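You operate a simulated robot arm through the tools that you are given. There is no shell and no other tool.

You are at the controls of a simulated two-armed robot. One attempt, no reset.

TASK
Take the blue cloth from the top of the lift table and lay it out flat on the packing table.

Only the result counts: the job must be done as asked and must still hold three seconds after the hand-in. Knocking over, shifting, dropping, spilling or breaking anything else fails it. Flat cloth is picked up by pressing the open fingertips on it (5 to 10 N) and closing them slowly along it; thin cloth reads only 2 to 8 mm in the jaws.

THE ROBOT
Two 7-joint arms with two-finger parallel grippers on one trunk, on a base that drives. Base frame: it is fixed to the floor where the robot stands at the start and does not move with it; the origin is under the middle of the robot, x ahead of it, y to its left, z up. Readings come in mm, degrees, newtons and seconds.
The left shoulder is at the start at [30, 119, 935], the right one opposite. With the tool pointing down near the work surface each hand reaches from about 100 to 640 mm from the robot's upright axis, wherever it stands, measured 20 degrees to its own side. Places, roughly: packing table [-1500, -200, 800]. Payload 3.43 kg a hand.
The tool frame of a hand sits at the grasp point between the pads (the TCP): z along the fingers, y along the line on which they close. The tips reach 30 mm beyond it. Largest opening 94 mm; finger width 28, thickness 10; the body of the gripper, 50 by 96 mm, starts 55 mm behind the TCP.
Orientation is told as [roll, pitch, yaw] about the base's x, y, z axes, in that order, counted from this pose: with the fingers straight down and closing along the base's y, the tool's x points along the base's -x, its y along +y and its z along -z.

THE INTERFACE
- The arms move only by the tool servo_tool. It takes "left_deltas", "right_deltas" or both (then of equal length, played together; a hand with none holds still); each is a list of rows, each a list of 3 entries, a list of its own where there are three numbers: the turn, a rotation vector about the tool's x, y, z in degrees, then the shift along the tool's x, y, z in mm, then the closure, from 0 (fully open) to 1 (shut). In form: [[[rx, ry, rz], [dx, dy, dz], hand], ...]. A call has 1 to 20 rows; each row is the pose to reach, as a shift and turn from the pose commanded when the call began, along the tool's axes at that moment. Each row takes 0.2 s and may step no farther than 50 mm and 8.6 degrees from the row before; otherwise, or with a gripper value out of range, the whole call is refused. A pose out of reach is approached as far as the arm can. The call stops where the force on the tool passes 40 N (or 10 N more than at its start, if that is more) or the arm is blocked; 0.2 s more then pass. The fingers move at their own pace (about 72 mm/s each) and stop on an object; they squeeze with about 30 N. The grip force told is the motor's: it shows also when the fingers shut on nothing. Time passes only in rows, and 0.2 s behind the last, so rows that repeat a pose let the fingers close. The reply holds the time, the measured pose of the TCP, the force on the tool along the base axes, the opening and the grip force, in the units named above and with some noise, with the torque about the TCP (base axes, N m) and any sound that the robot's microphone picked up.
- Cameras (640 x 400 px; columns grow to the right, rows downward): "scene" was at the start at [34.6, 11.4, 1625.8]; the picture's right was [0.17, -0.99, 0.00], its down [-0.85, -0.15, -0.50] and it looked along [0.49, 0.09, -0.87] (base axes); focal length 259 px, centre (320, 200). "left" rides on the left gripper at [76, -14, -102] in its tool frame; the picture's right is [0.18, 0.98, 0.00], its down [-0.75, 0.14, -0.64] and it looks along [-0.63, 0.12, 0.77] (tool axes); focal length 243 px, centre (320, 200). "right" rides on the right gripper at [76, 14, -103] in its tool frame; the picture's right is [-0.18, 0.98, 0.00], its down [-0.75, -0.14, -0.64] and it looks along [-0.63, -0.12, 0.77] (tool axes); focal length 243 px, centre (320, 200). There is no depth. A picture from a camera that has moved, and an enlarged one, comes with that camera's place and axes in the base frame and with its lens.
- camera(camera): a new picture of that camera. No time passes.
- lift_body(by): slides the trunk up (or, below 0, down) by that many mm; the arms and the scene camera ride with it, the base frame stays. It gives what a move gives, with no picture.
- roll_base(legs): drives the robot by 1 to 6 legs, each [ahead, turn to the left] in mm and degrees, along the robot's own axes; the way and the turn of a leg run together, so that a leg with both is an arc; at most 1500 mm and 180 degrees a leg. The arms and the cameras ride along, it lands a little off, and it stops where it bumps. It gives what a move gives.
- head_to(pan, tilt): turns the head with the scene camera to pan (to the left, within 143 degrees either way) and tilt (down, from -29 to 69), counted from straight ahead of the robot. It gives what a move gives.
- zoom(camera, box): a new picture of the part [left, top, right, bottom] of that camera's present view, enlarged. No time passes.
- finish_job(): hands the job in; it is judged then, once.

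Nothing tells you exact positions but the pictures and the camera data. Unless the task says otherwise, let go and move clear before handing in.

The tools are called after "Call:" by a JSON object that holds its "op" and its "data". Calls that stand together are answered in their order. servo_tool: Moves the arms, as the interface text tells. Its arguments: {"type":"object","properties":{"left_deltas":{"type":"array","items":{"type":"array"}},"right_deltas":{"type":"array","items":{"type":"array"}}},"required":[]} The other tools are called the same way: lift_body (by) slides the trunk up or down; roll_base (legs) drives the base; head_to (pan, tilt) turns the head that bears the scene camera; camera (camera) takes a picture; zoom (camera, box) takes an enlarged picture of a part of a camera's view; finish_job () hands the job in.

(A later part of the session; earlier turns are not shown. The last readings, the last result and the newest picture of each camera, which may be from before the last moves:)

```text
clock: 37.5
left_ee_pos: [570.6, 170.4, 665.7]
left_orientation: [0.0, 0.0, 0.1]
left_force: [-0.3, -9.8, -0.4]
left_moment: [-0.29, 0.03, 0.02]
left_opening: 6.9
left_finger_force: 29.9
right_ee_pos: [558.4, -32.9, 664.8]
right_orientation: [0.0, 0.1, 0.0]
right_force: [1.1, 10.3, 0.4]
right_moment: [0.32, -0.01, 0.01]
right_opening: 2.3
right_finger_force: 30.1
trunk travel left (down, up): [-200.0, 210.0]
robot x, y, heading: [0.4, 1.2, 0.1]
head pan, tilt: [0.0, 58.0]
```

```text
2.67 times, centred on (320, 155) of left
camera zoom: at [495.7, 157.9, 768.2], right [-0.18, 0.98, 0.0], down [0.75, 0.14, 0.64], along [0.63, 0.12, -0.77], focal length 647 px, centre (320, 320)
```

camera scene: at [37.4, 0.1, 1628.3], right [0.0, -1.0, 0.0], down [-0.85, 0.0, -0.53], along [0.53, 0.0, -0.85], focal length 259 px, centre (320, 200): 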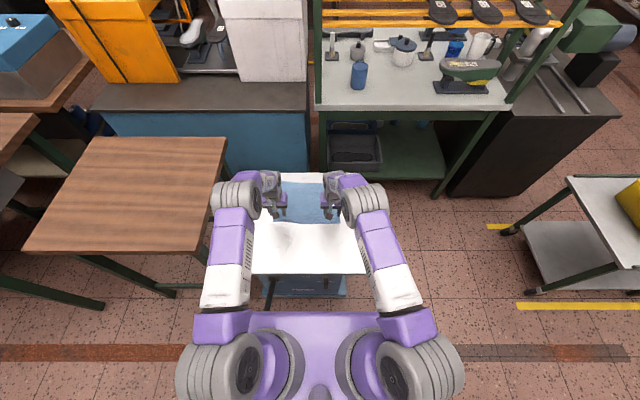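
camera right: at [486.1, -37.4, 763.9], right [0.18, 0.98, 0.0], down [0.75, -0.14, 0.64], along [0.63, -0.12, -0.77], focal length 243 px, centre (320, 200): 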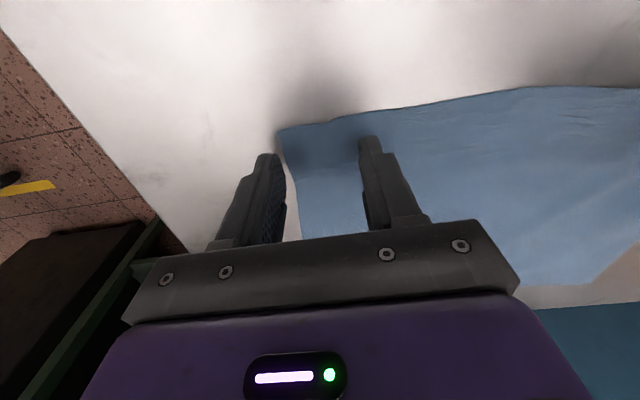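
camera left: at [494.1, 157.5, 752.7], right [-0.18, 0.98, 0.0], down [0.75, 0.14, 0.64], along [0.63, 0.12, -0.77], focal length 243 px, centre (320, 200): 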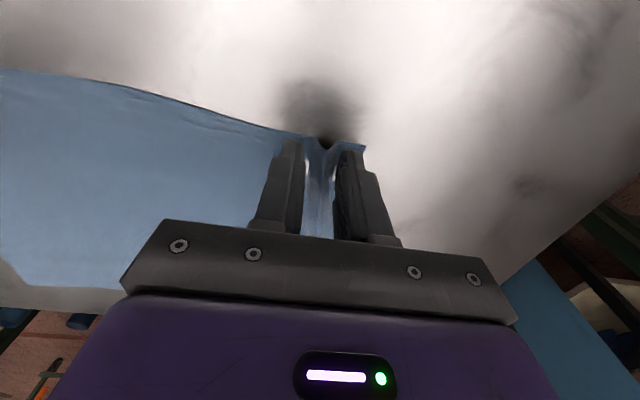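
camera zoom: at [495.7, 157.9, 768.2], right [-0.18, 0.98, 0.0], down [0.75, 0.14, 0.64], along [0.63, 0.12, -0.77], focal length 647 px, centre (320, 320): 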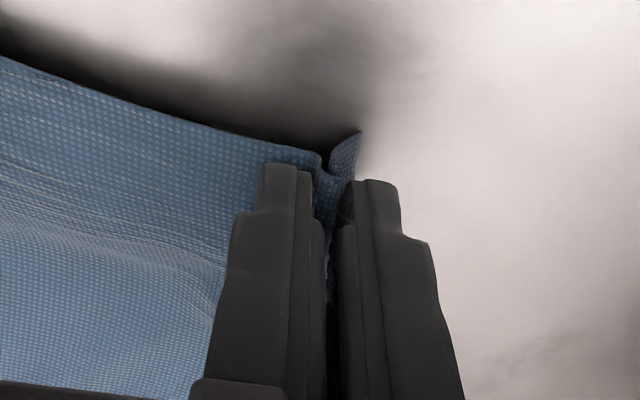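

Both corners are held and lifted. I relax the sideways tension a bit more and lift the cloth with the arms, then check.

Call:
{"op": "servo_tool", "data": {"left_deltas": [[[0, 0, 0], [0, -1, -3], 1], [[0, 0, 0], [0, -2, -12], 1], [[0, 0, 0], [0, -3, -24], 1], [[0, 0, 0], [0, -3, -36], 1], [[0, 0, 0], [0, -3, -48], 1], [[0, 0, 0], [0, -3, -60], 1], [[0, 0, 0], [0, -3, -72], 1], [[0, 0, 0], [0, -3, -84], 1], [[0, 0, 0], [0, -3, -96], 1], [[0, 0, 0], [0, -3, -100], 1], [[0, 0, 0], [0, -3, -100], 1]], "right_deltas": [[[0, 0, 0], [0, 2, -3], 1], [[0, 0, 0], [0, 4, -12], 1], [[0, 0, 0], [0, 4, -24], 1], [[0, 0, 0], [0, 4, -36], 1], [[0, 0, 0], [0, 4, -48], 1], [[0, 0, 0], [0, 4, -60], 1], [[0, 0, 0], [0, 4, -72], 1], [[0, 0, 0], [0, 4, -84], 1], [[0, 0, 0], [0, 4, -96], 1], [[0, 0, 0], [0, 4, -100], 1], [[0, 0, 0], [0, 4, -100], 1]]}}

Call:
{"op": "camera", "data": {"camera": "scene"}}

Call:
{"op": "camera", "data": {"camera": "left"}}

Call:
{"op": "camera", "data": {"camera": "right"}}

```text
clock: 39.9
left_ee_pos: [570.8, 169.0, 767.4]
left_orientation: [0.1, 0.0, 0.0]
left_force: [-0.7, 0.6, 0.3]
left_moment: [-0.03, 0.01, 0.0]
left_opening: 6.6
left_finger_force: 30.4
right_ee_pos: [558.8, -28.5, 765.4]
right_orientation: [0.0, 0.0, 0.0]
right_force: [-1.4, -0.3, -0.1]
right_moment: [-0.02, -0.04, 0.01]
right_opening: 2.5
right_finger_force: 30.1
trunk travel left (down, up): [-200.0, 210.0]
robot x, y, heading: [-1.6, 2.5, -0.1]
head pan, tilt: [0.0, 58.0]
```

```text
taken
camera scene: at [37.9, 0.0, 1628.2], right [0.0, -1.0, 0.0], down [-0.85, 0.0, -0.53], along [0.53, 0.0, -0.85], focal length 259 px, centre (320, 200)
```

scene: 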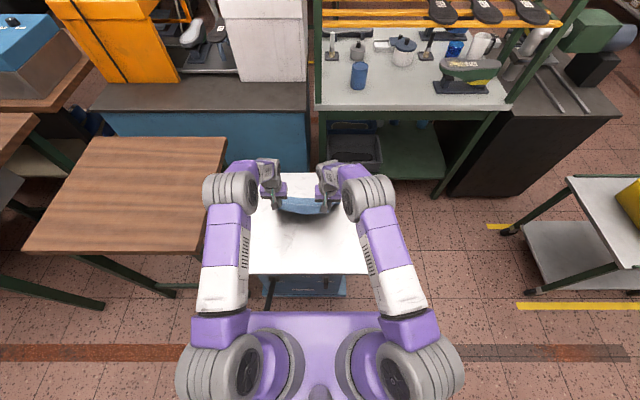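

```text
taken
camera left: at [494.8, 154.7, 868.1], right [-0.18, 0.98, 0.0], down [0.75, 0.14, 0.64], along [0.63, 0.12, -0.77], focal length 243 px, centre (320, 200)
```

left: 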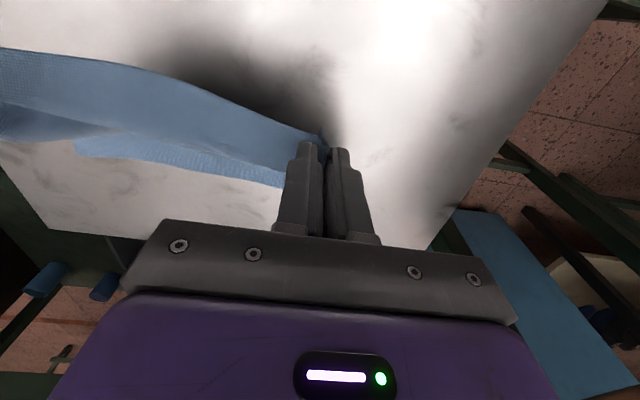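

```text
taken
camera right: at [482.5, -14.0, 867.9], right [0.18, 0.98, 0.0], down [0.75, -0.14, 0.64], along [0.63, -0.12, -0.77], focal length 243 px, centre (320, 200)
```

right: 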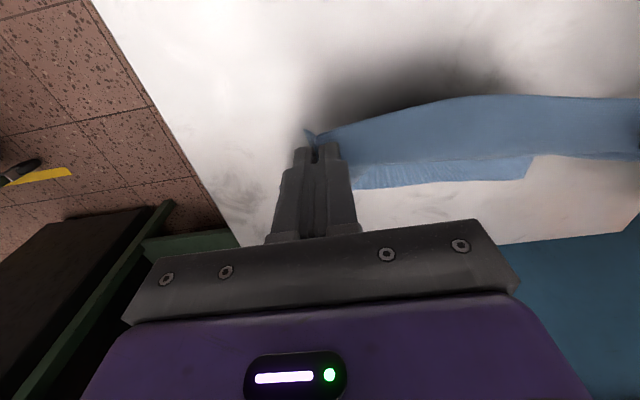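

The cloth hangs nicely from both hands. I raise the trunk fully so the hem clears the table, then check again.

Call:
{"op": "lift_body", "data": {"by": 205}}

Call:
{"op": "camera", "data": {"camera": "scene"}}

Call:
{"op": "camera", "data": {"camera": "left"}}

Call:
{"op": "camera", "data": {"camera": "right"}}

```text
clock: 42.1
left_ee_pos: [571.2, 167.6, 971.6]
left_orientation: [-0.1, 0.1, 0.0]
left_force: [-0.1, -0.1, 0.2]
left_moment: [0.0, 0.02, 0.0]
left_opening: 6.4
left_finger_force: 30.1
right_ee_pos: [557.3, -29.3, 969.5]
right_orientation: [-0.1, 0.0, 0.0]
right_force: [0.1, -0.1, -0.6]
right_moment: [-0.01, 0.01, 0.0]
right_opening: 2.5
right_finger_force: 30.0
trunk travel left (down, up): [-405.0, 5.0]
robot x, y, heading: [2.6, -0.7, -0.1]
head pan, tilt: [0.0, 58.0]
```

```text
taken
camera scene: at [38.1, 0.0, 1833.1], right [0.0, -1.0, 0.0], down [-0.85, 0.0, -0.53], along [0.53, 0.0, -0.85], focal length 259 px, centre (320, 200)
```

scene: 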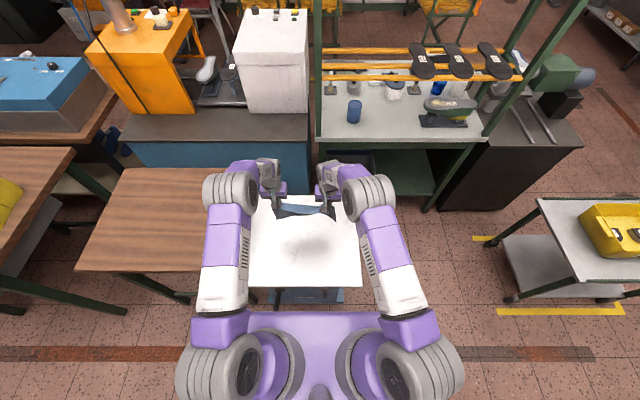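

```text
taken
camera left: at [494.9, 154.7, 1072.8], right [-0.18, 0.98, 0.0], down [0.75, 0.14, 0.64], along [0.63, 0.12, -0.77], focal length 243 px, centre (320, 200)
```

left: 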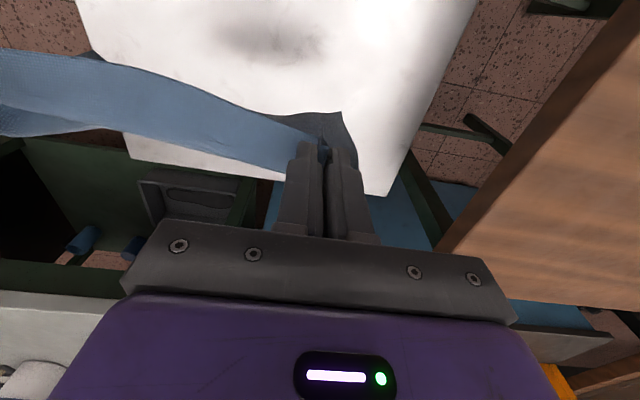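

```text
taken
camera right: at [482.7, -14.1, 1072.6], right [0.18, 0.98, 0.0], down [0.75, -0.14, 0.64], along [0.63, -0.12, -0.77], focal length 243 px, centre (320, 200)
```

right: 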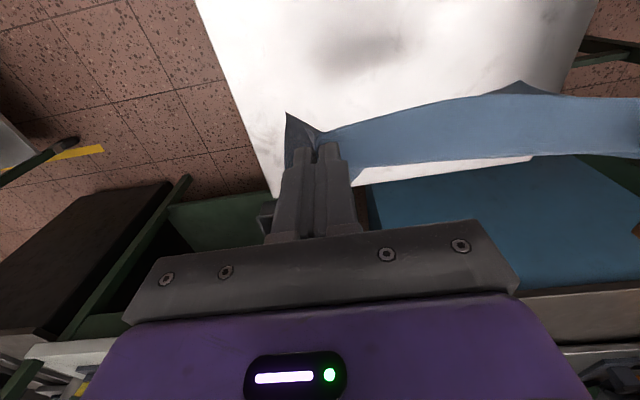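

The cloth hangs free, hem well above the lift table. I back straight away from the lift table into the aisle.

Call:
{"op": "roll_base", "data": {"legs": [[-450, 0]]}}

Call:
{"op": "camera", "data": {"camera": "scene"}}

```text
clock: 44.8
left_ee_pos: [125.6, 168.1, 972.4]
left_orientation: [0.0, 0.0, 0.1]
left_force: [0.0, -0.9, 0.7]
left_moment: [-0.04, 0.02, -0.04]
left_opening: 6.7
left_finger_force: 29.8
right_ee_pos: [112.9, -28.7, 969.9]
right_orientation: [0.0, -0.1, 0.0]
right_force: [0.1, 0.2, -0.8]
right_moment: [-0.02, -0.03, -0.01]
right_opening: 2.2
right_finger_force: 30.1
trunk travel left (down, up): [-405.0, 5.0]
robot x, y, heading: [-442.0, -0.5, -0.0]
head pan, tilt: [0.0, 58.0]
```

```text
taken
camera scene: at [-407.0, 0.0, 1833.2], right [0.0, -1.0, 0.0], down [-0.85, 0.0, -0.53], along [0.53, 0.0, -0.85], focal length 259 px, centre (320, 200)
```

scene: 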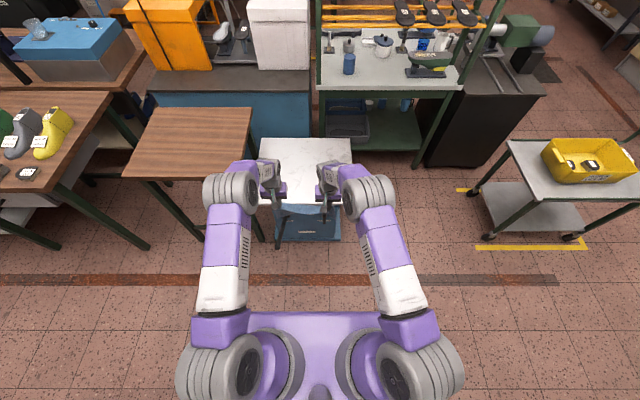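

I check that both hands still hold the cloth before turning.

Call:
{"op": "zoom", "data": {"camera": "scene", "box": [230, 130, 390, 230]}}

Call:
{"op": "camera", "data": {"camera": "right"}}

Call:
{"op": "camera", "data": {"camera": "left"}}

```text
4.00 times, centred on (310, 180) of scene
camera zoom: at [-407.0, 0.0, 1833.2], right [0.0, -1.0, 0.0], down [-0.85, 0.0, -0.53], along [0.53, 0.0, -0.85], focal length 1037 px, centre (360, 280)
```

zoom: 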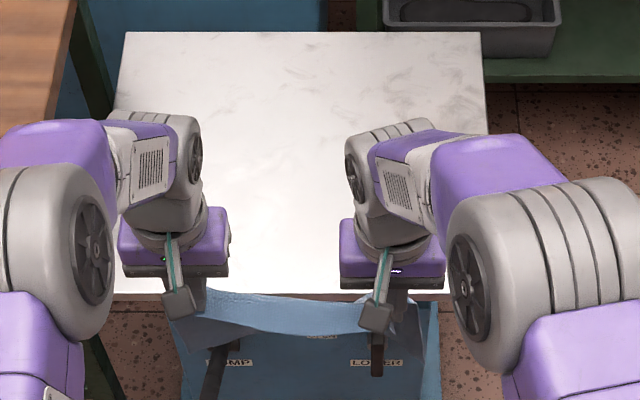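

```text
taken
camera right: at [37.8, -14.1, 1072.8], right [0.18, 0.98, 0.0], down [0.75, -0.14, 0.64], along [0.63, -0.12, -0.77], focal length 243 px, centre (320, 200)
```

right: 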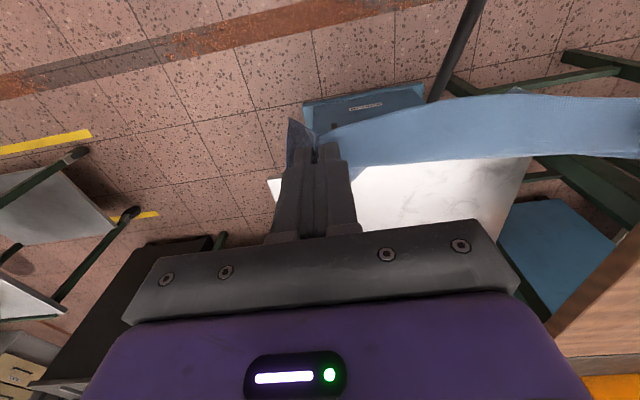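

```text
taken
camera left: at [50.0, 154.7, 1073.0], right [-0.18, 0.98, 0.0], down [0.75, 0.14, 0.64], along [0.63, 0.12, -0.77], focal length 243 px, centre (320, 200)
```

left: 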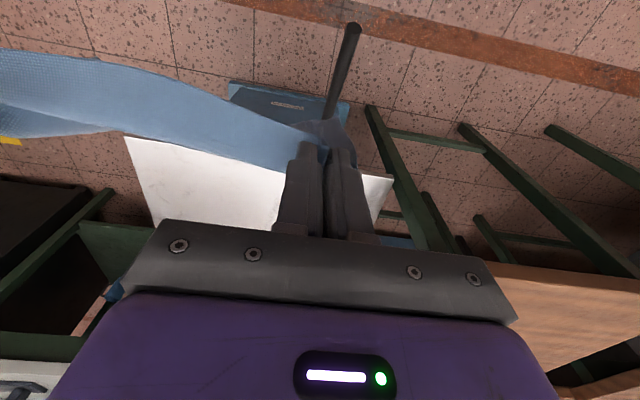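

Cloth securely held. Now I turn left 90° to face along the aisle.

Call:
{"op": "roll_base", "data": {"legs": [[0, 45], [0, 45]]}}

Call:
{"op": "head_to", "data": {"pan": 0, "tilt": 30}}

Call:
{"op": "camera", "data": {"camera": "scene"}}

Call:
{"op": "head_to", "data": {"pan": 50, "tilt": 40}}

Call:
{"op": "camera", "data": {"camera": "scene"}}

```text
clock: 49.3
left_ee_pos: [-623.9, 566.3, 971.8]
left_orientation: [0.0, 0.0, 91.0]
left_force: [-0.1, -0.3, -0.8]
left_moment: [-0.04, -0.04, 0.02]
left_opening: 6.3
left_finger_force: 29.9
right_ee_pos: [-427.0, 559.3, 969.0]
right_orientation: [0.0, 0.0, 91.1]
right_force: [0.0, 0.0, 0.5]
right_moment: [0.01, 0.01, -0.03]
right_opening: 2.7
right_finger_force: 29.7
trunk travel left (down, up): [-405.0, 5.0]
robot x, y, heading: [-442.9, -3.0, 91.2]
head pan, tilt: [0.0, 58.0]
```

```text
clock: 50.3
left_ee_pos: [-625.2, 566.7, 971.0]
left_orientation: [0.0, -0.1, 91.1]
left_force: [0.3, 0.9, -0.4]
left_moment: [0.01, 0.04, 0.03]
left_opening: 6.4
left_finger_force: 30.2
right_ee_pos: [-426.5, 558.5, 969.3]
right_orientation: [0.0, 0.0, 91.0]
right_force: [0.5, 0.8, 0.1]
right_moment: [-0.02, 0.02, -0.02]
right_opening: 2.7
right_finger_force: 30.0
trunk travel left (down, up): [-405.0, 5.0]
robot x, y, heading: [-442.5, 2.8, 91.3]
head pan, tilt: [0.0, 30.0]
```

```text
taken
camera scene: at [-446.9, 60.5, 1872.9], right [1.0, 0.02, 0.0], down [0.01, -0.5, -0.87], along [-0.02, 0.87, -0.5], focal length 259 px, centre (320, 200)
```

scene: 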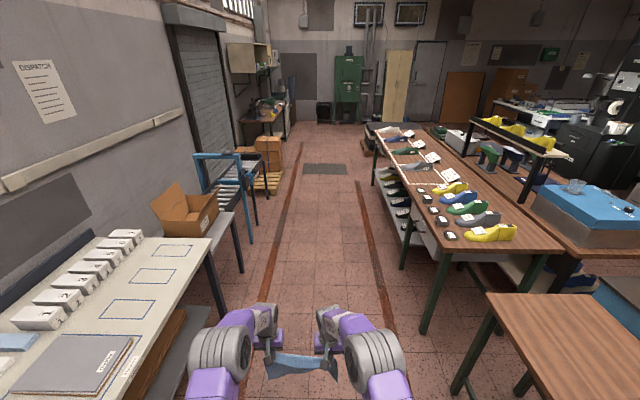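

```text
clock: 51.4
left_ee_pos: [-624.5, 566.9, 971.3]
left_orientation: [0.0, 0.0, 91.2]
left_force: [-0.1, -0.6, 0.5]
left_moment: [0.02, -0.01, -0.02]
left_opening: 6.5
left_finger_force: 29.7
right_ee_pos: [-427.2, 558.2, 970.0]
right_orientation: [0.0, 0.0, 91.2]
right_force: [-0.9, -0.8, 0.2]
right_moment: [-0.02, 0.0, -0.04]
right_opening: 2.7
right_finger_force: 29.8
trunk travel left (down, up): [-405.0, 5.0]
robot x, y, heading: [-443.1, 0.3, 91.2]
head pan, tilt: [50.0, 40.0]
```

```text
taken
camera scene: at [-511.3, 23.4, 1857.6], right [0.63, 0.78, 0.0], down [0.5, -0.4, -0.77], along [-0.6, 0.48, -0.64], focal length 259 px, centre (320, 200)
```

scene: 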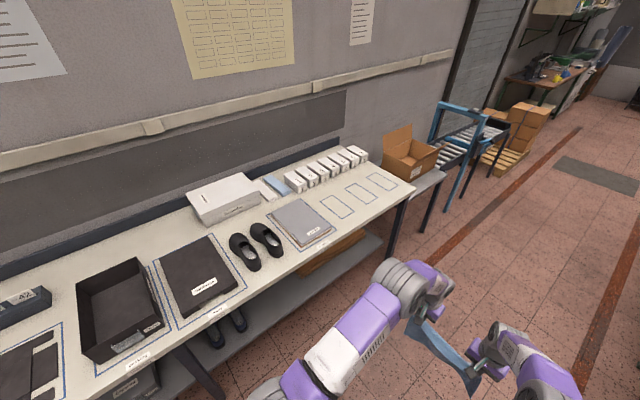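

The aisle ahead is clear and the free part of the packing table is confirmed. Here in the open I raise the hands, centre them in front of the robot and retract slightly so the hem will clear the packing table.

Call:
{"op": "servo_tool", "data": {"left_deltas": [[[0, 0, 0], [5, -5, -10], 1], [[0, 0, 0], [10, -11, -20], 1], [[0, 0, 0], [15, -17, -30], 1], [[0, 0, 0], [20, -23, -40], 1], [[0, 0, 0], [25, -29, -50], 1], [[0, 0, 0], [30, -35, -60], 1], [[0, 0, 0], [35, -41, -70], 1], [[0, 0, 0], [40, -47, -80], 1], [[0, 0, 0], [45, -53, -90], 1], [[0, 0, 0], [50, -59, -100], 1], [[0, 0, 0], [55, -65, -110], 1], [[0, 0, 0], [60, -70, -120], 1], [[0, 0, 0], [60, -70, -120], 1]], "right_deltas": [[[0, 0, 0], [4, -5, -10], 1], [[0, 0, 0], [8, -11, -20], 1], [[0, 0, 0], [12, -17, -30], 1], [[0, 0, 0], [16, -23, -40], 1], [[0, 0, 0], [20, -29, -50], 1], [[0, 0, 0], [24, -35, -60], 1], [[0, 0, 0], [28, -41, -70], 1], [[0, 0, 0], [32, -47, -80], 1], [[0, 0, 0], [36, -53, -90], 1], [[0, 0, 0], [41, -59, -100], 1], [[0, 0, 0], [46, -65, -110], 1], [[0, 0, 0], [51, -70, -118], 1], [[0, 0, 0], [51, -70, -118], 1]]}}

Call:
{"op": "head_to", "data": {"pan": 0, "tilt": 50}}

Call:
{"op": "camera", "data": {"camera": "scene"}}

```text
clock: 54.2
left_ee_pos: [-553.5, 508.6, 1089.8]
left_orientation: [0.0, 0.0, 91.2]
left_force: [0.8, -0.3, -0.1]
left_moment: [-0.03, -0.01, 0.02]
left_opening: 6.5
left_finger_force: 30.1
right_ee_pos: [-357.6, 508.1, 1088.8]
right_orientation: [-0.1, 0.0, 91.2]
right_force: [-0.6, -0.2, -1.0]
right_moment: [0.01, 0.03, 0.0]
right_opening: 2.4
right_finger_force: 29.7
trunk travel left (down, up): [-405.0, 5.0]
robot x, y, heading: [-444.2, 0.6, 91.2]
head pan, tilt: [50.0, 40.0]
```

```text
clock: 55.4
left_ee_pos: [-554.7, 508.7, 1090.4]
left_orientation: [0.0, -0.1, 91.1]
left_force: [0.8, -0.4, 0.2]
left_moment: [0.02, -0.04, 0.01]
left_opening: 6.5
left_finger_force: 30.0
right_ee_pos: [-357.1, 508.1, 1087.9]
right_orientation: [0.0, 0.0, 91.1]
right_force: [-0.1, 0.2, -1.0]
right_moment: [-0.02, 0.03, -0.04]
right_opening: 2.5
right_finger_force: 30.2
trunk travel left (down, up): [-405.0, 5.0]
robot x, y, heading: [-445.2, -0.4, 91.2]
head pan, tilt: [0.0, 50.0]
```

```text
taken
camera scene: at [-446.7, 47.0, 1843.5], right [1.0, 0.02, 0.0], down [0.02, -0.77, -0.64], along [-0.01, 0.64, -0.77], focal length 259 px, centre (320, 200)
```

scene: 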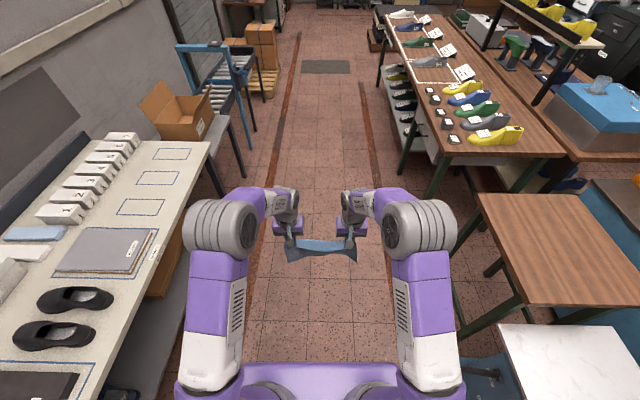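

Hands are now centred at z≈1090 with the cloth hanging cleanly. I drive along the aisle to come level with the free part of the packing table.

Call:
{"op": "roll_base", "data": {"legs": [[1050, 0]]}}

Call:
{"op": "camera", "data": {"camera": "scene"}}

Call:
{"op": "head_to", "data": {"pan": 85, "tilt": 50}}

Call:
{"op": "camera", "data": {"camera": "scene"}}

```text
clock: 60.9
left_ee_pos: [-549.9, 1574.2, 1091.1]
left_orientation: [0.1, 0.0, 89.7]
left_force: [-0.6, -0.5, -1.1]
left_moment: [0.0, -0.02, 0.02]
left_opening: 6.2
left_finger_force: 29.9
right_ee_pos: [-352.0, 1570.3, 1088.7]
right_orientation: [0.0, -0.1, 89.8]
right_force: [0.1, -0.2, 0.1]
right_moment: [-0.01, 0.02, -0.01]
right_opening: 2.4
right_finger_force: 30.2
trunk travel left (down, up): [-405.0, 5.0]
robot x, y, heading: [-454.4, 1062.9, 89.6]
head pan, tilt: [0.0, 50.0]
```

```text
taken
camera scene: at [-453.2, 1111.1, 1843.4], right [1.0, -0.01, 0.0], down [0.0, -0.77, -0.64], along [0.0, 0.64, -0.77], focal length 259 px, centre (320, 200)
```

scene: 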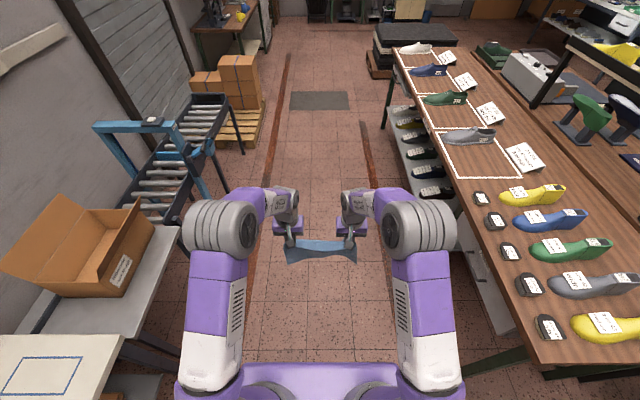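

```text
clock: 62.5
left_ee_pos: [-549.4, 1574.6, 1090.7]
left_orientation: [0.0, -0.1, 89.7]
left_force: [0.0, 0.1, -0.4]
left_moment: [0.0, 0.0, 0.04]
left_opening: 6.4
left_finger_force: 30.1
right_ee_pos: [-350.8, 1570.9, 1088.9]
right_orientation: [-0.1, 0.1, 89.6]
right_force: [0.8, -0.3, -0.1]
right_moment: [0.03, -0.01, -0.03]
right_opening: 2.5
right_finger_force: 30.1
trunk travel left (down, up): [-405.0, 5.0]
robot x, y, heading: [-452.3, 1064.6, 89.6]
head pan, tilt: [85.0, 50.0]
```

```text
taken
camera scene: at [-530.2, 1041.4, 1843.4], right [0.09, 1.0, 0.0], down [0.76, -0.07, -0.64], along [-0.64, 0.06, -0.77], focal length 259 px, centre (320, 200)
```

scene: 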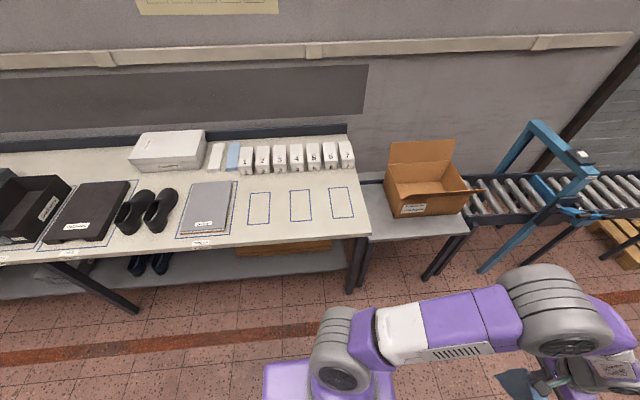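

With several views combined the packing-table top comes out nearer z≈840–850, front edge x≈−1150, free area x −1150…−1575, y 715…1330. I check how the cloth hangs before turning to the table.

Call:
{"op": "head_to", "data": {"pan": 0, "tilt": 50}}

Call:
{"op": "zoom", "data": {"camera": "scene", "box": [240, 180, 400, 280]}}

Call:
{"op": "camera", "data": {"camera": "left"}}

Call:
{"op": "camera", "data": {"camera": "right"}}

```text
clock: 64.1
left_ee_pos: [-548.6, 1574.2, 1090.8]
left_orientation: [0.0, -0.1, 89.7]
left_force: [0.3, -0.6, 0.4]
left_moment: [-0.03, 0.04, -0.01]
left_opening: 6.5
left_finger_force: 30.3
right_ee_pos: [-351.8, 1570.2, 1089.9]
right_orientation: [0.0, 0.2, 89.7]
right_force: [-0.2, -0.4, 0.7]
right_moment: [0.02, 0.01, -0.02]
right_opening: 2.4
right_finger_force: 29.5
trunk travel left (down, up): [-405.0, 5.0]
robot x, y, heading: [-451.9, 1062.3, 89.9]
head pan, tilt: [0.0, 50.0]
```

```text
4.00 times, centred on (320, 230) of scene
camera zoom: at [-453.3, 1111.1, 1843.4], right [1.0, 0.0, 0.0], down [0.0, -0.77, -0.64], along [0.0, 0.64, -0.77], focal length 1037 px, centre (320, 80)
```

zoom: 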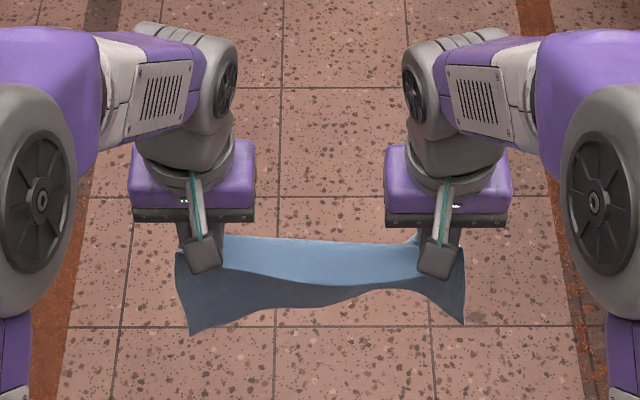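

```text
taken
camera left: at [-534.1, 1499.3, 1192.4], right [-0.98, -0.18, 0.0], down [-0.14, 0.75, 0.64], along [-0.11, 0.63, -0.77], focal length 243 px, centre (320, 200)
```

left: 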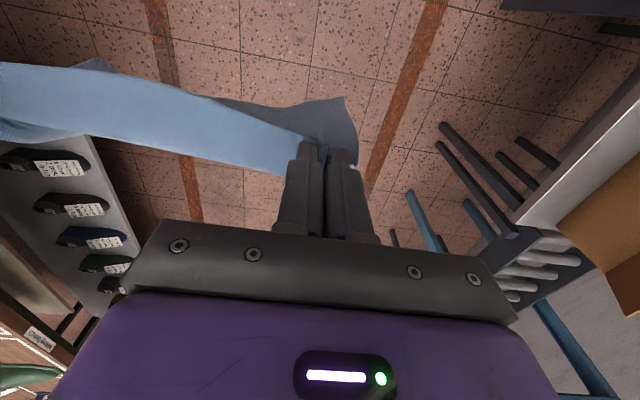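

```text
taken
camera right: at [-365.3, 1494.8, 1191.5], right [-0.98, 0.19, 0.0], down [0.14, 0.75, 0.64], along [0.12, 0.63, -0.77], focal length 243 px, centre (320, 200)
```

right: 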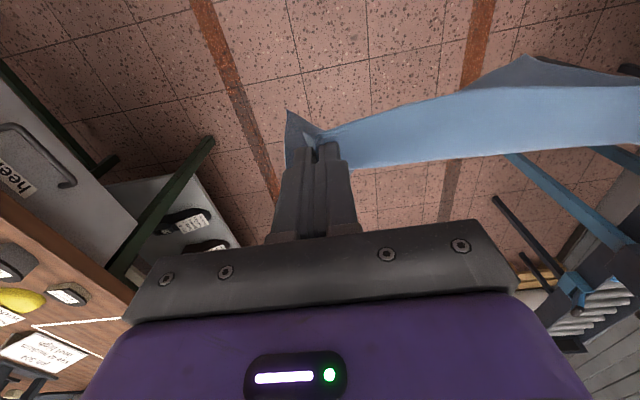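

The cloth hangs from the two corners with its top edge slack and the sides curling slightly. I stretch the held edge by moving the hands a few millimetres apart to straighten it.

Call:
{"op": "servo_tool", "data": {"left_deltas": [[[0, 0, 0], [0, 1, -5], 1], [[0, 0, 0], [0, 2, -10], 1], [[0, 0, 0], [0, 3, -15], 1], [[0, 0, 0], [0, 3, -20], 1], [[0, 0, 0], [0, 3, -25], 1], [[0, 0, 0], [0, 3, -25], 1]], "right_deltas": [[[0, 0, 0], [0, -1, -5], 1], [[0, 0, 0], [0, -2, -10], 1], [[0, 0, 0], [0, -3, -15], 1], [[0, 0, 0], [0, -3, -20], 1], [[0, 0, 0], [0, -3, -25], 1], [[0, 0, 0], [0, -3, -25], 1]]}}

Call:
{"op": "zoom", "data": {"camera": "scene", "box": [240, 180, 400, 280]}}

Call:
{"op": "camera", "data": {"camera": "left"}}

```text
clock: 65.5
left_ee_pos: [-551.1, 1575.4, 1115.8]
left_orientation: [0.0, -0.1, 89.7]
left_force: [3.5, 0.2, -0.5]
left_moment: [0.01, -0.15, -0.01]
left_opening: 6.5
left_finger_force: 29.8
right_ee_pos: [-348.5, 1570.6, 1114.1]
right_orientation: [0.0, 0.0, 89.7]
right_force: [-4.2, -0.1, 0.2]
right_moment: [-0.01, 0.14, -0.03]
right_opening: 2.4
right_finger_force: 29.9
trunk travel left (down, up): [-405.0, 5.0]
robot x, y, heading: [-451.1, 1065.4, 89.6]
head pan, tilt: [0.0, 50.0]
```

```text
4.00 times, centred on (320, 230) of scene
camera zoom: at [-453.1, 1111.2, 1843.4], right [1.0, -0.01, 0.0], down [0.0, -0.77, -0.64], along [0.0, 0.64, -0.77], focal length 1037 px, centre (320, 80)
```

zoom: 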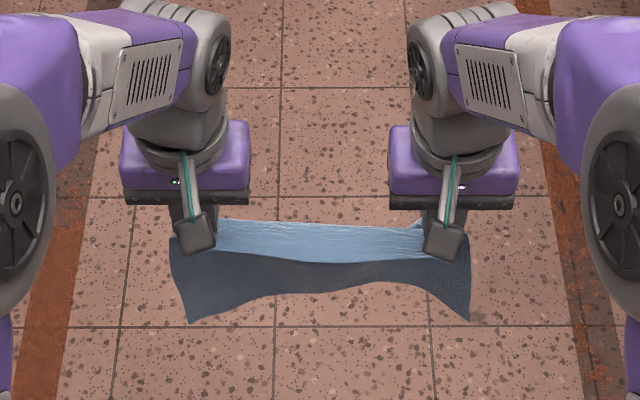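

```text
taken
camera left: at [-536.8, 1499.5, 1217.3], right [-0.98, -0.18, 0.0], down [-0.14, 0.75, 0.64], along [-0.11, 0.63, -0.77], focal length 243 px, centre (320, 200)
```

left: 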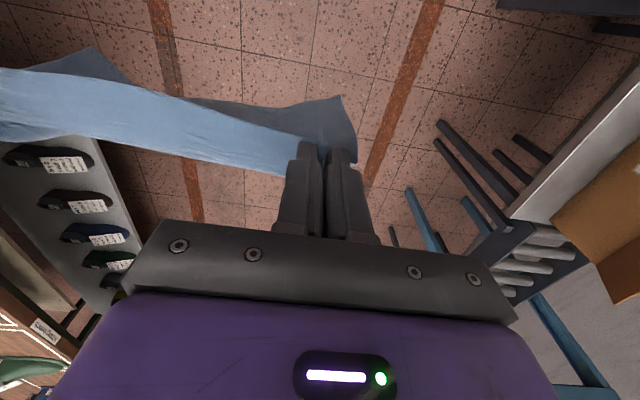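

The edge is now straight with about 4 N of tension and the hem hangs nearly full width. I test here in the open whether the arms can reach far enough forward at the height needed for laying.

Call:
{"op": "servo_tool", "data": {"left_deltas": [[[0, 0, 0], [-5, 0, -6], 1], [[0, 0, 0], [-15, 0, -12], 1], [[0, 0, 0], [-27, 0, -18], 1], [[0, 0, 0], [-39, 0, -24], 1], [[0, 0, 0], [-51, 0, -30], 1], [[0, 0, 0], [-63, 0, -36], 1], [[0, 0, 0], [-75, 0, -40], 1], [[0, 0, 0], [-85, 0, -40], 1], [[0, 0, 0], [-90, 0, -40], 1], [[0, 0, 0], [-90, 0, -40], 1]], "right_deltas": [[[0, 0, 0], [-5, 0, -6], 1], [[0, 0, 0], [-15, 0, -12], 1], [[0, 0, 0], [-27, 0, -18], 1], [[0, 0, 0], [-39, 0, -24], 1], [[0, 0, 0], [-51, 0, -30], 1], [[0, 0, 0], [-63, 0, -36], 1], [[0, 0, 0], [-75, 0, -40], 1], [[0, 0, 0], [-85, 0, -40], 1], [[0, 0, 0], [-90, 0, -40], 1], [[0, 0, 0], [-90, 0, -40], 1]]}}

```text
clock: 67.7
left_ee_pos: [-550.8, 1664.7, 1154.4]
left_orientation: [0.0, 0.1, 89.7]
left_force: [4.3, 0.1, -0.7]
left_moment: [0.03, -0.09, 0.0]
left_opening: 6.6
left_finger_force: 30.1
right_ee_pos: [-347.9, 1661.1, 1153.2]
right_orientation: [0.0, 0.0, 89.8]
right_force: [-4.4, -0.3, 0.0]
right_moment: [-0.02, 0.13, -0.04]
right_opening: 2.6
right_finger_force: 30.0
trunk travel left (down, up): [-405.0, 5.0]
robot x, y, heading: [-451.1, 1063.8, 90.0]
head pan, tilt: [0.0, 50.0]
```

Reach is fine (600 mm forward at z 1154). Now I turn left to face the packing table.

Call:
{"op": "roll_base", "data": {"legs": [[0, 45], [0, 45]]}}

Call:
{"op": "head_to", "data": {"pan": 0, "tilt": 50}}

Call:
{"op": "camera", "data": {"camera": "scene"}}

```text
clock: 72.2
left_ee_pos: [-1055.3, 973.3, 1154.7]
left_orientation: [0.1, 0.0, 178.9]
left_force: [0.8, 9.3, 0.3]
left_moment: [0.26, 0.0, -0.05]
left_opening: 2.0
left_finger_force: 29.5
right_ee_pos: [-1048.7, 1176.9, 1153.2]
right_orientation: [0.0, 0.0, 179.0]
right_force: [-0.8, -9.1, 0.3]
right_moment: [-0.25, 0.03, -0.03]
right_opening: 2.4
right_finger_force: 29.7
trunk travel left (down, up): [-405.0, 5.0]
robot x, y, heading: [-457.1, 1065.6, 179.0]
head pan, tilt: [0.0, 50.0]
```

```text
clock: 72.8
left_ee_pos: [-1055.2, 974.4, 1154.8]
left_orientation: [-0.1, 0.0, 178.9]
left_force: [0.0, 4.7, 0.4]
left_moment: [0.18, -0.01, -0.01]
left_opening: 2.2
left_finger_force: 30.2
right_ee_pos: [-1046.4, 1174.9, 1154.6]
right_orientation: [0.2, 0.0, 178.9]
right_force: [0.2, -5.2, 0.4]
right_moment: [-0.13, 0.02, -0.01]
right_opening: 2.7
right_finger_force: 30.0
trunk travel left (down, up): [-405.0, 5.0]
robot x, y, heading: [-448.9, 1064.3, 179.0]
head pan, tilt: [0.0, 50.0]
```

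```text
taken
camera scene: at [-500.4, 1064.8, 1843.4], right [0.02, 1.0, 0.0], down [0.77, -0.01, -0.64], along [-0.64, 0.01, -0.77], focal length 259 px, centre (320, 200)
```

scene: 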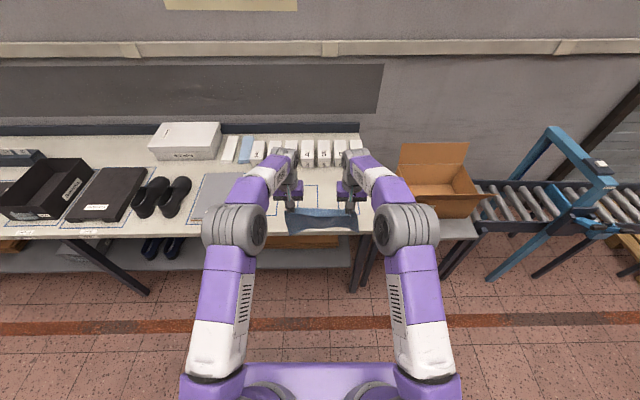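

The left jaw reading dropped from 6.5 to about 2.2 mm during the turn, so I check closely whether it still holds.

Call:
{"op": "zoom", "data": {"camera": "scene", "box": [250, 160, 410, 260]}}

Call:
{"op": "zoom", "data": {"camera": "left", "box": [200, 60, 440, 210]}}

Call:
{"op": "zoom", "data": {"camera": "right", "box": [220, 60, 460, 210]}}

Call:
{"op": "camera", "data": {"camera": "left"}}

```text
4.00 times, centred on (330, 210) of scene
camera zoom: at [-500.4, 1064.8, 1843.4], right [0.02, 1.0, 0.0], down [0.77, -0.01, -0.64], along [-0.64, 0.01, -0.77], focal length 1037 px, centre (280, 160)
```

zoom: 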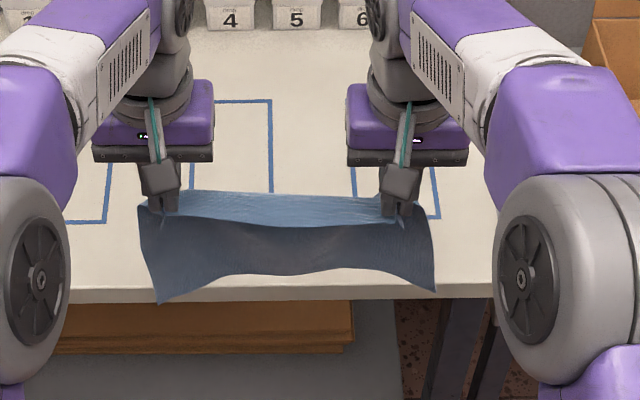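

```text
2.67 times, centred on (320, 135) of left
camera zoom: at [-977.3, 987.6, 1256.6], right [0.17, -0.99, 0.0], down [-0.76, -0.13, 0.64], along [-0.63, -0.1, -0.77], focal length 647 px, centre (320, 373)
```

zoom: 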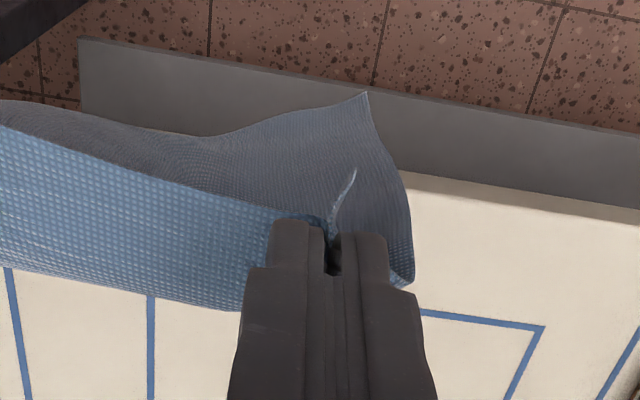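

```text
2.67 times, centred on (340, 135) of right
camera zoom: at [-970.4, 1160.7, 1256.9], right [-0.2, -0.98, 0.0], down [-0.75, 0.16, 0.64], along [-0.63, 0.13, -0.77], focal length 647 px, centre (267, 373)
```

zoom: 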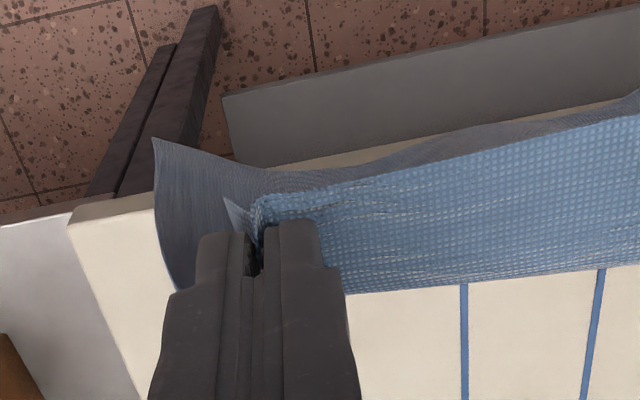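

```text
taken
camera left: at [-977.3, 987.6, 1256.6], right [0.17, -0.99, 0.0], down [-0.76, -0.13, 0.64], along [-0.63, -0.1, -0.77], focal length 243 px, centre (320, 200)
```

left: 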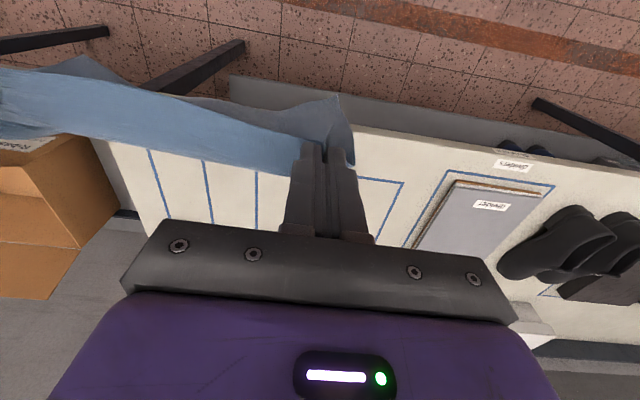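

Both hands still hold the cloth and its hem hangs clear above the table. The way in is free, so I drive ahead to bring it over the empty area.

Call:
{"op": "roll_base", "data": {"legs": [[345, 0]]}}

Call:
{"op": "camera", "data": {"camera": "scene"}}

Call:
{"op": "camera", "data": {"camera": "left"}}

Call:
{"op": "camera", "data": {"camera": "right"}}

```text
clock: 75.1
left_ee_pos: [-1407.2, 980.2, 1155.3]
left_orientation: [-0.1, 0.0, 178.9]
left_force: [0.8, 7.3, 0.2]
left_moment: [0.23, 0.0, 0.03]
left_opening: 1.8
left_finger_force: 30.1
right_ee_pos: [-1401.3, 1182.7, 1154.3]
right_orientation: [0.1, 0.0, 179.0]
right_force: [-0.2, -7.2, 0.6]
right_moment: [-0.23, 0.0, -0.05]
right_opening: 2.3
right_finger_force: 30.1
trunk travel left (down, up): [-405.0, 5.0]
robot x, y, heading: [-805.9, 1075.5, 179.0]
head pan, tilt: [0.0, 50.0]
```

```text
taken
camera scene: at [-853.2, 1071.3, 1843.5], right [0.02, 1.0, 0.0], down [0.77, -0.01, -0.64], along [-0.64, 0.01, -0.77], focal length 259 px, centre (320, 200)
```

scene: 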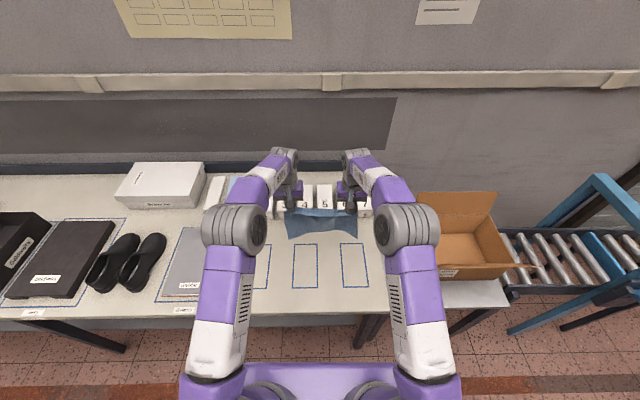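

```text
taken
camera left: at [-1330.1, 993.3, 1256.7], right [0.17, -0.99, 0.0], down [-0.76, -0.13, 0.64], along [-0.63, -0.11, -0.77], focal length 243 px, centre (320, 200)
```

left: 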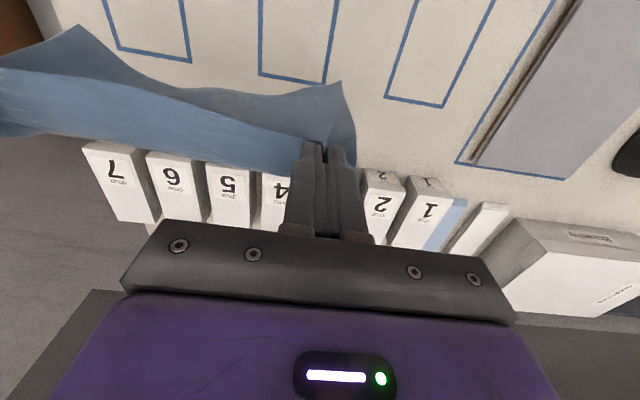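

```text
taken
camera right: at [-1323.3, 1167.2, 1257.0], right [-0.2, -0.98, 0.0], down [-0.75, 0.15, 0.64], along [-0.63, 0.13, -0.77], focal length 243 px, centre (320, 200)
```

right: 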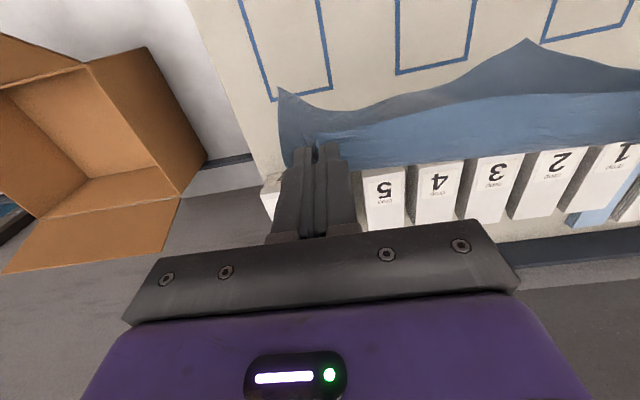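

The table top triangulates to z≈847 and the cloth hangs over the empty outlined squares, clear of the boxes. I lower and extend slightly so the hem hovers just above the table, then check.

Call:
{"op": "servo_tool", "data": {"left_deltas": [[[0, 0, 0], [-3, 0, 0], 1], [[0, 0, 0], [-6, -0.5, 6], 1], [[0, 0, 0], [-10, -0.7, 13], 1], [[0, 0, 0], [-14, -0.7, 21], 1], [[0, 0, 0], [-18, -0.7, 29], 1], [[0, 0, 0], [-22, -0.7, 37], 1], [[0, 0, 0], [-26, -0.7, 45], 1], [[0, 0, 0], [-30, -0.7, 53], 1], [[0, 0, 0], [-30, -0.7, 61], 1], [[0, 0, 0], [-30, -0.7, 68], 1], [[0, 0, 0], [-30, -0.7, 72], 1], [[0, 0, 0], [-30, -0.7, 72], 1], [[0, 0, 0], [-30, -0.7, 72], 1]], "right_deltas": [[[0, 0, 0], [-3, 0, 0], 1], [[0, 0, 0], [-6, 0.5, 6], 1], [[0, 0, 0], [-10, 0.7, 13], 1], [[0, 0, 0], [-14, 0.7, 21], 1], [[0, 0, 0], [-18, 0.7, 29], 1], [[0, 0, 0], [-22, 0.7, 37], 1], [[0, 0, 0], [-26, 0.7, 45], 1], [[0, 0, 0], [-30, 0.7, 53], 1], [[0, 0, 0], [-30, 0.7, 61], 1], [[0, 0, 0], [-30, 0.7, 68], 1], [[0, 0, 0], [-30, 0.7, 72], 1], [[0, 0, 0], [-30, 0.7, 72], 1], [[0, 0, 0], [-30, 0.7, 72], 1]]}}

Call:
{"op": "zoom", "data": {"camera": "scene", "box": [240, 150, 400, 250]}}

Call:
{"op": "camera", "data": {"camera": "left"}}

Call:
{"op": "camera", "data": {"camera": "right"}}

```text
clock: 77.9
left_ee_pos: [-1437.6, 981.8, 1082.9]
left_orientation: [-0.1, -0.1, 179.1]
left_force: [-0.1, 3.0, 0.1]
left_moment: [0.1, -0.02, -0.01]
left_opening: 2.3
left_finger_force: 30.0
right_ee_pos: [-1429.7, 1181.8, 1082.6]
right_orientation: [0.1, 0.0, 178.9]
right_force: [-0.8, -2.9, -0.6]
right_moment: [-0.07, 0.0, -0.05]
right_opening: 2.6
right_finger_force: 30.2
trunk travel left (down, up): [-405.0, 5.0]
robot x, y, heading: [-805.2, 1069.8, 179.2]
head pan, tilt: [0.0, 50.0]
```

```text
4.00 times, centred on (320, 200) of scene
camera zoom: at [-853.3, 1071.3, 1843.4], right [0.02, 1.0, 0.0], down [0.77, -0.01, -0.64], along [-0.64, 0.01, -0.77], focal length 1037 px, centre (320, 200)
```

zoom: 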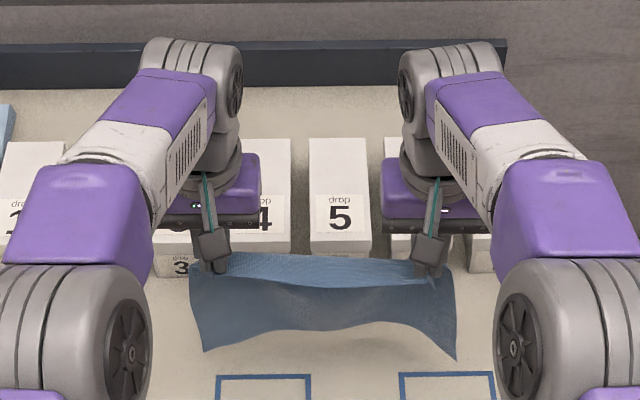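

```text
taken
camera left: at [-1360.5, 995.4, 1184.2], right [0.17, -0.99, 0.0], down [-0.76, -0.13, 0.64], along [-0.63, -0.11, -0.77], focal length 243 px, centre (320, 200)
```

left: 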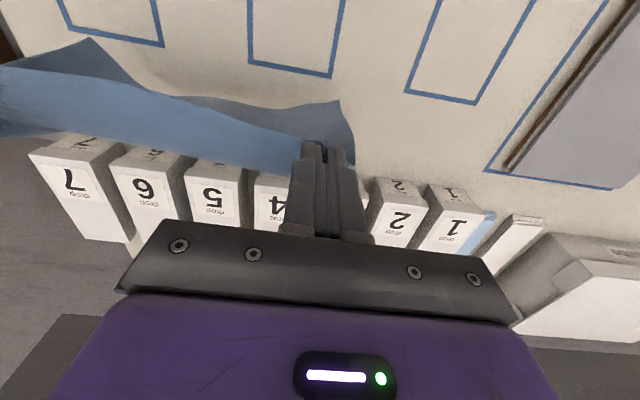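

```text
taken
camera right: at [-1352.9, 1167.3, 1184.5], right [-0.2, -0.98, 0.0], down [-0.75, 0.15, 0.64], along [-0.63, 0.13, -0.77], focal length 243 px, centre (320, 200)
```

right: 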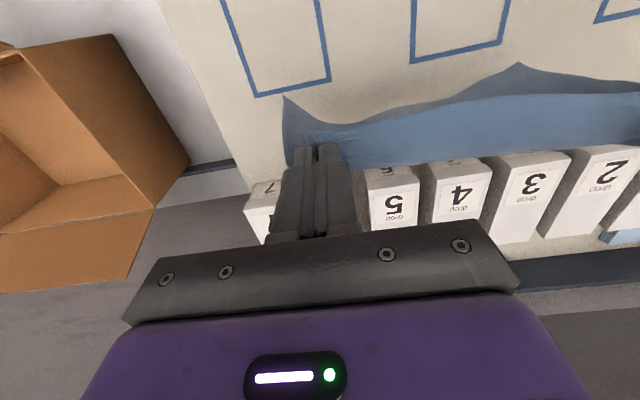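

The hem hovers just above the table with good clearance to the numbered boxes. I now touch the hem down and draw the hands back toward the robot while lowering, first half only.

Call:
{"op": "servo_tool", "data": {"left_deltas": [[[0, 0, 0], [0, 0, 6], 1], [[0, 0, 0], [0, 0, 12], 1], [[0, 0, 0], [0, 0, 18], 1], [[0, 0, 0], [6, 0, 22], 1], [[0, 0, 0], [12, 0, 26], 1], [[0, 0, 0], [20, 0, 30], 1], [[0, 0, 0], [28, 0, 34], 1], [[0, 0, 0], [36, 0, 38], 1], [[0, 0, 0], [44, 0, 42], 1], [[0, 0, 0], [52, 0, 48], 1], [[0, 0, 0], [60, 0, 54], 1], [[0, 0, 0], [60, 0, 54], 1]], "right_deltas": [[[0, 0, 0], [0, 0, 6], 1], [[0, 0, 0], [0, 0, 12], 1], [[0, 0, 0], [0, 0, 18], 1], [[0, 0, 0], [6, 0, 22], 1], [[0, 0, 0], [12, 0, 26], 1], [[0, 0, 0], [20, 0, 30], 1], [[0, 0, 0], [28, 0, 34], 1], [[0, 0, 0], [36, 0, 38], 1], [[0, 0, 0], [44, 0, 42], 1], [[0, 0, 0], [52, 0, 48], 1], [[0, 0, 0], [60, 0, 54], 1], [[0, 0, 0], [60, 0, 54], 1]]}}

Call:
{"op": "zoom", "data": {"camera": "scene", "box": [240, 160, 400, 260]}}

Call:
{"op": "camera", "data": {"camera": "left"}}

Call:
{"op": "camera", "data": {"camera": "right"}}

```text
clock: 80.5
left_ee_pos: [-1379.3, 981.3, 1029.3]
left_orientation: [-0.1, 0.0, 179.0]
left_force: [0.6, 2.3, 0.6]
left_moment: [0.06, 0.0, -0.02]
left_opening: 2.0
left_finger_force: 29.6
right_ee_pos: [-1370.0, 1181.4, 1028.6]
right_orientation: [-0.1, 0.0, 179.0]
right_force: [-0.8, -2.1, -0.2]
right_moment: [-0.05, -0.02, -0.01]
right_opening: 2.4
right_finger_force: 30.0
trunk travel left (down, up): [-405.0, 5.0]
robot x, y, heading: [-803.8, 1070.2, 179.0]
head pan, tilt: [0.0, 50.0]
```

```text
4.00 times, centred on (320, 210) of scene
camera zoom: at [-853.5, 1071.3, 1843.4], right [0.02, 1.0, 0.0], down [0.77, -0.01, -0.64], along [-0.64, 0.01, -0.77], focal length 1037 px, centre (320, 160)
```

zoom: 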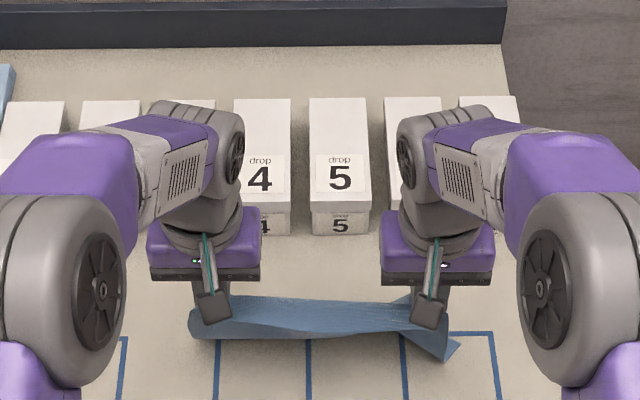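

```text
taken
camera left: at [-1300.8, 994.6, 1129.9], right [0.17, -0.99, 0.0], down [-0.76, -0.13, 0.64], along [-0.63, -0.11, -0.77], focal length 243 px, centre (320, 200)
```

left: 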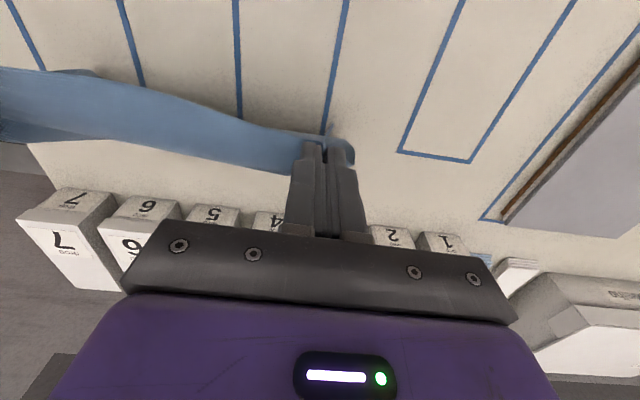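

```text
taken
camera right: at [-1293.2, 1165.9, 1131.1], right [-0.2, -0.98, 0.0], down [-0.75, 0.15, 0.64], along [-0.63, 0.13, -0.77], focal length 243 px, centre (320, 200)
```

right: 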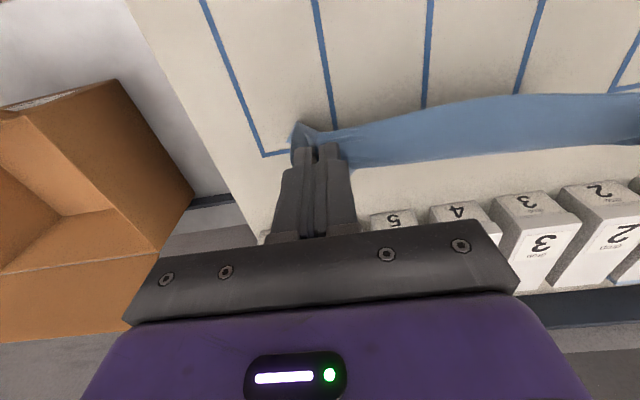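

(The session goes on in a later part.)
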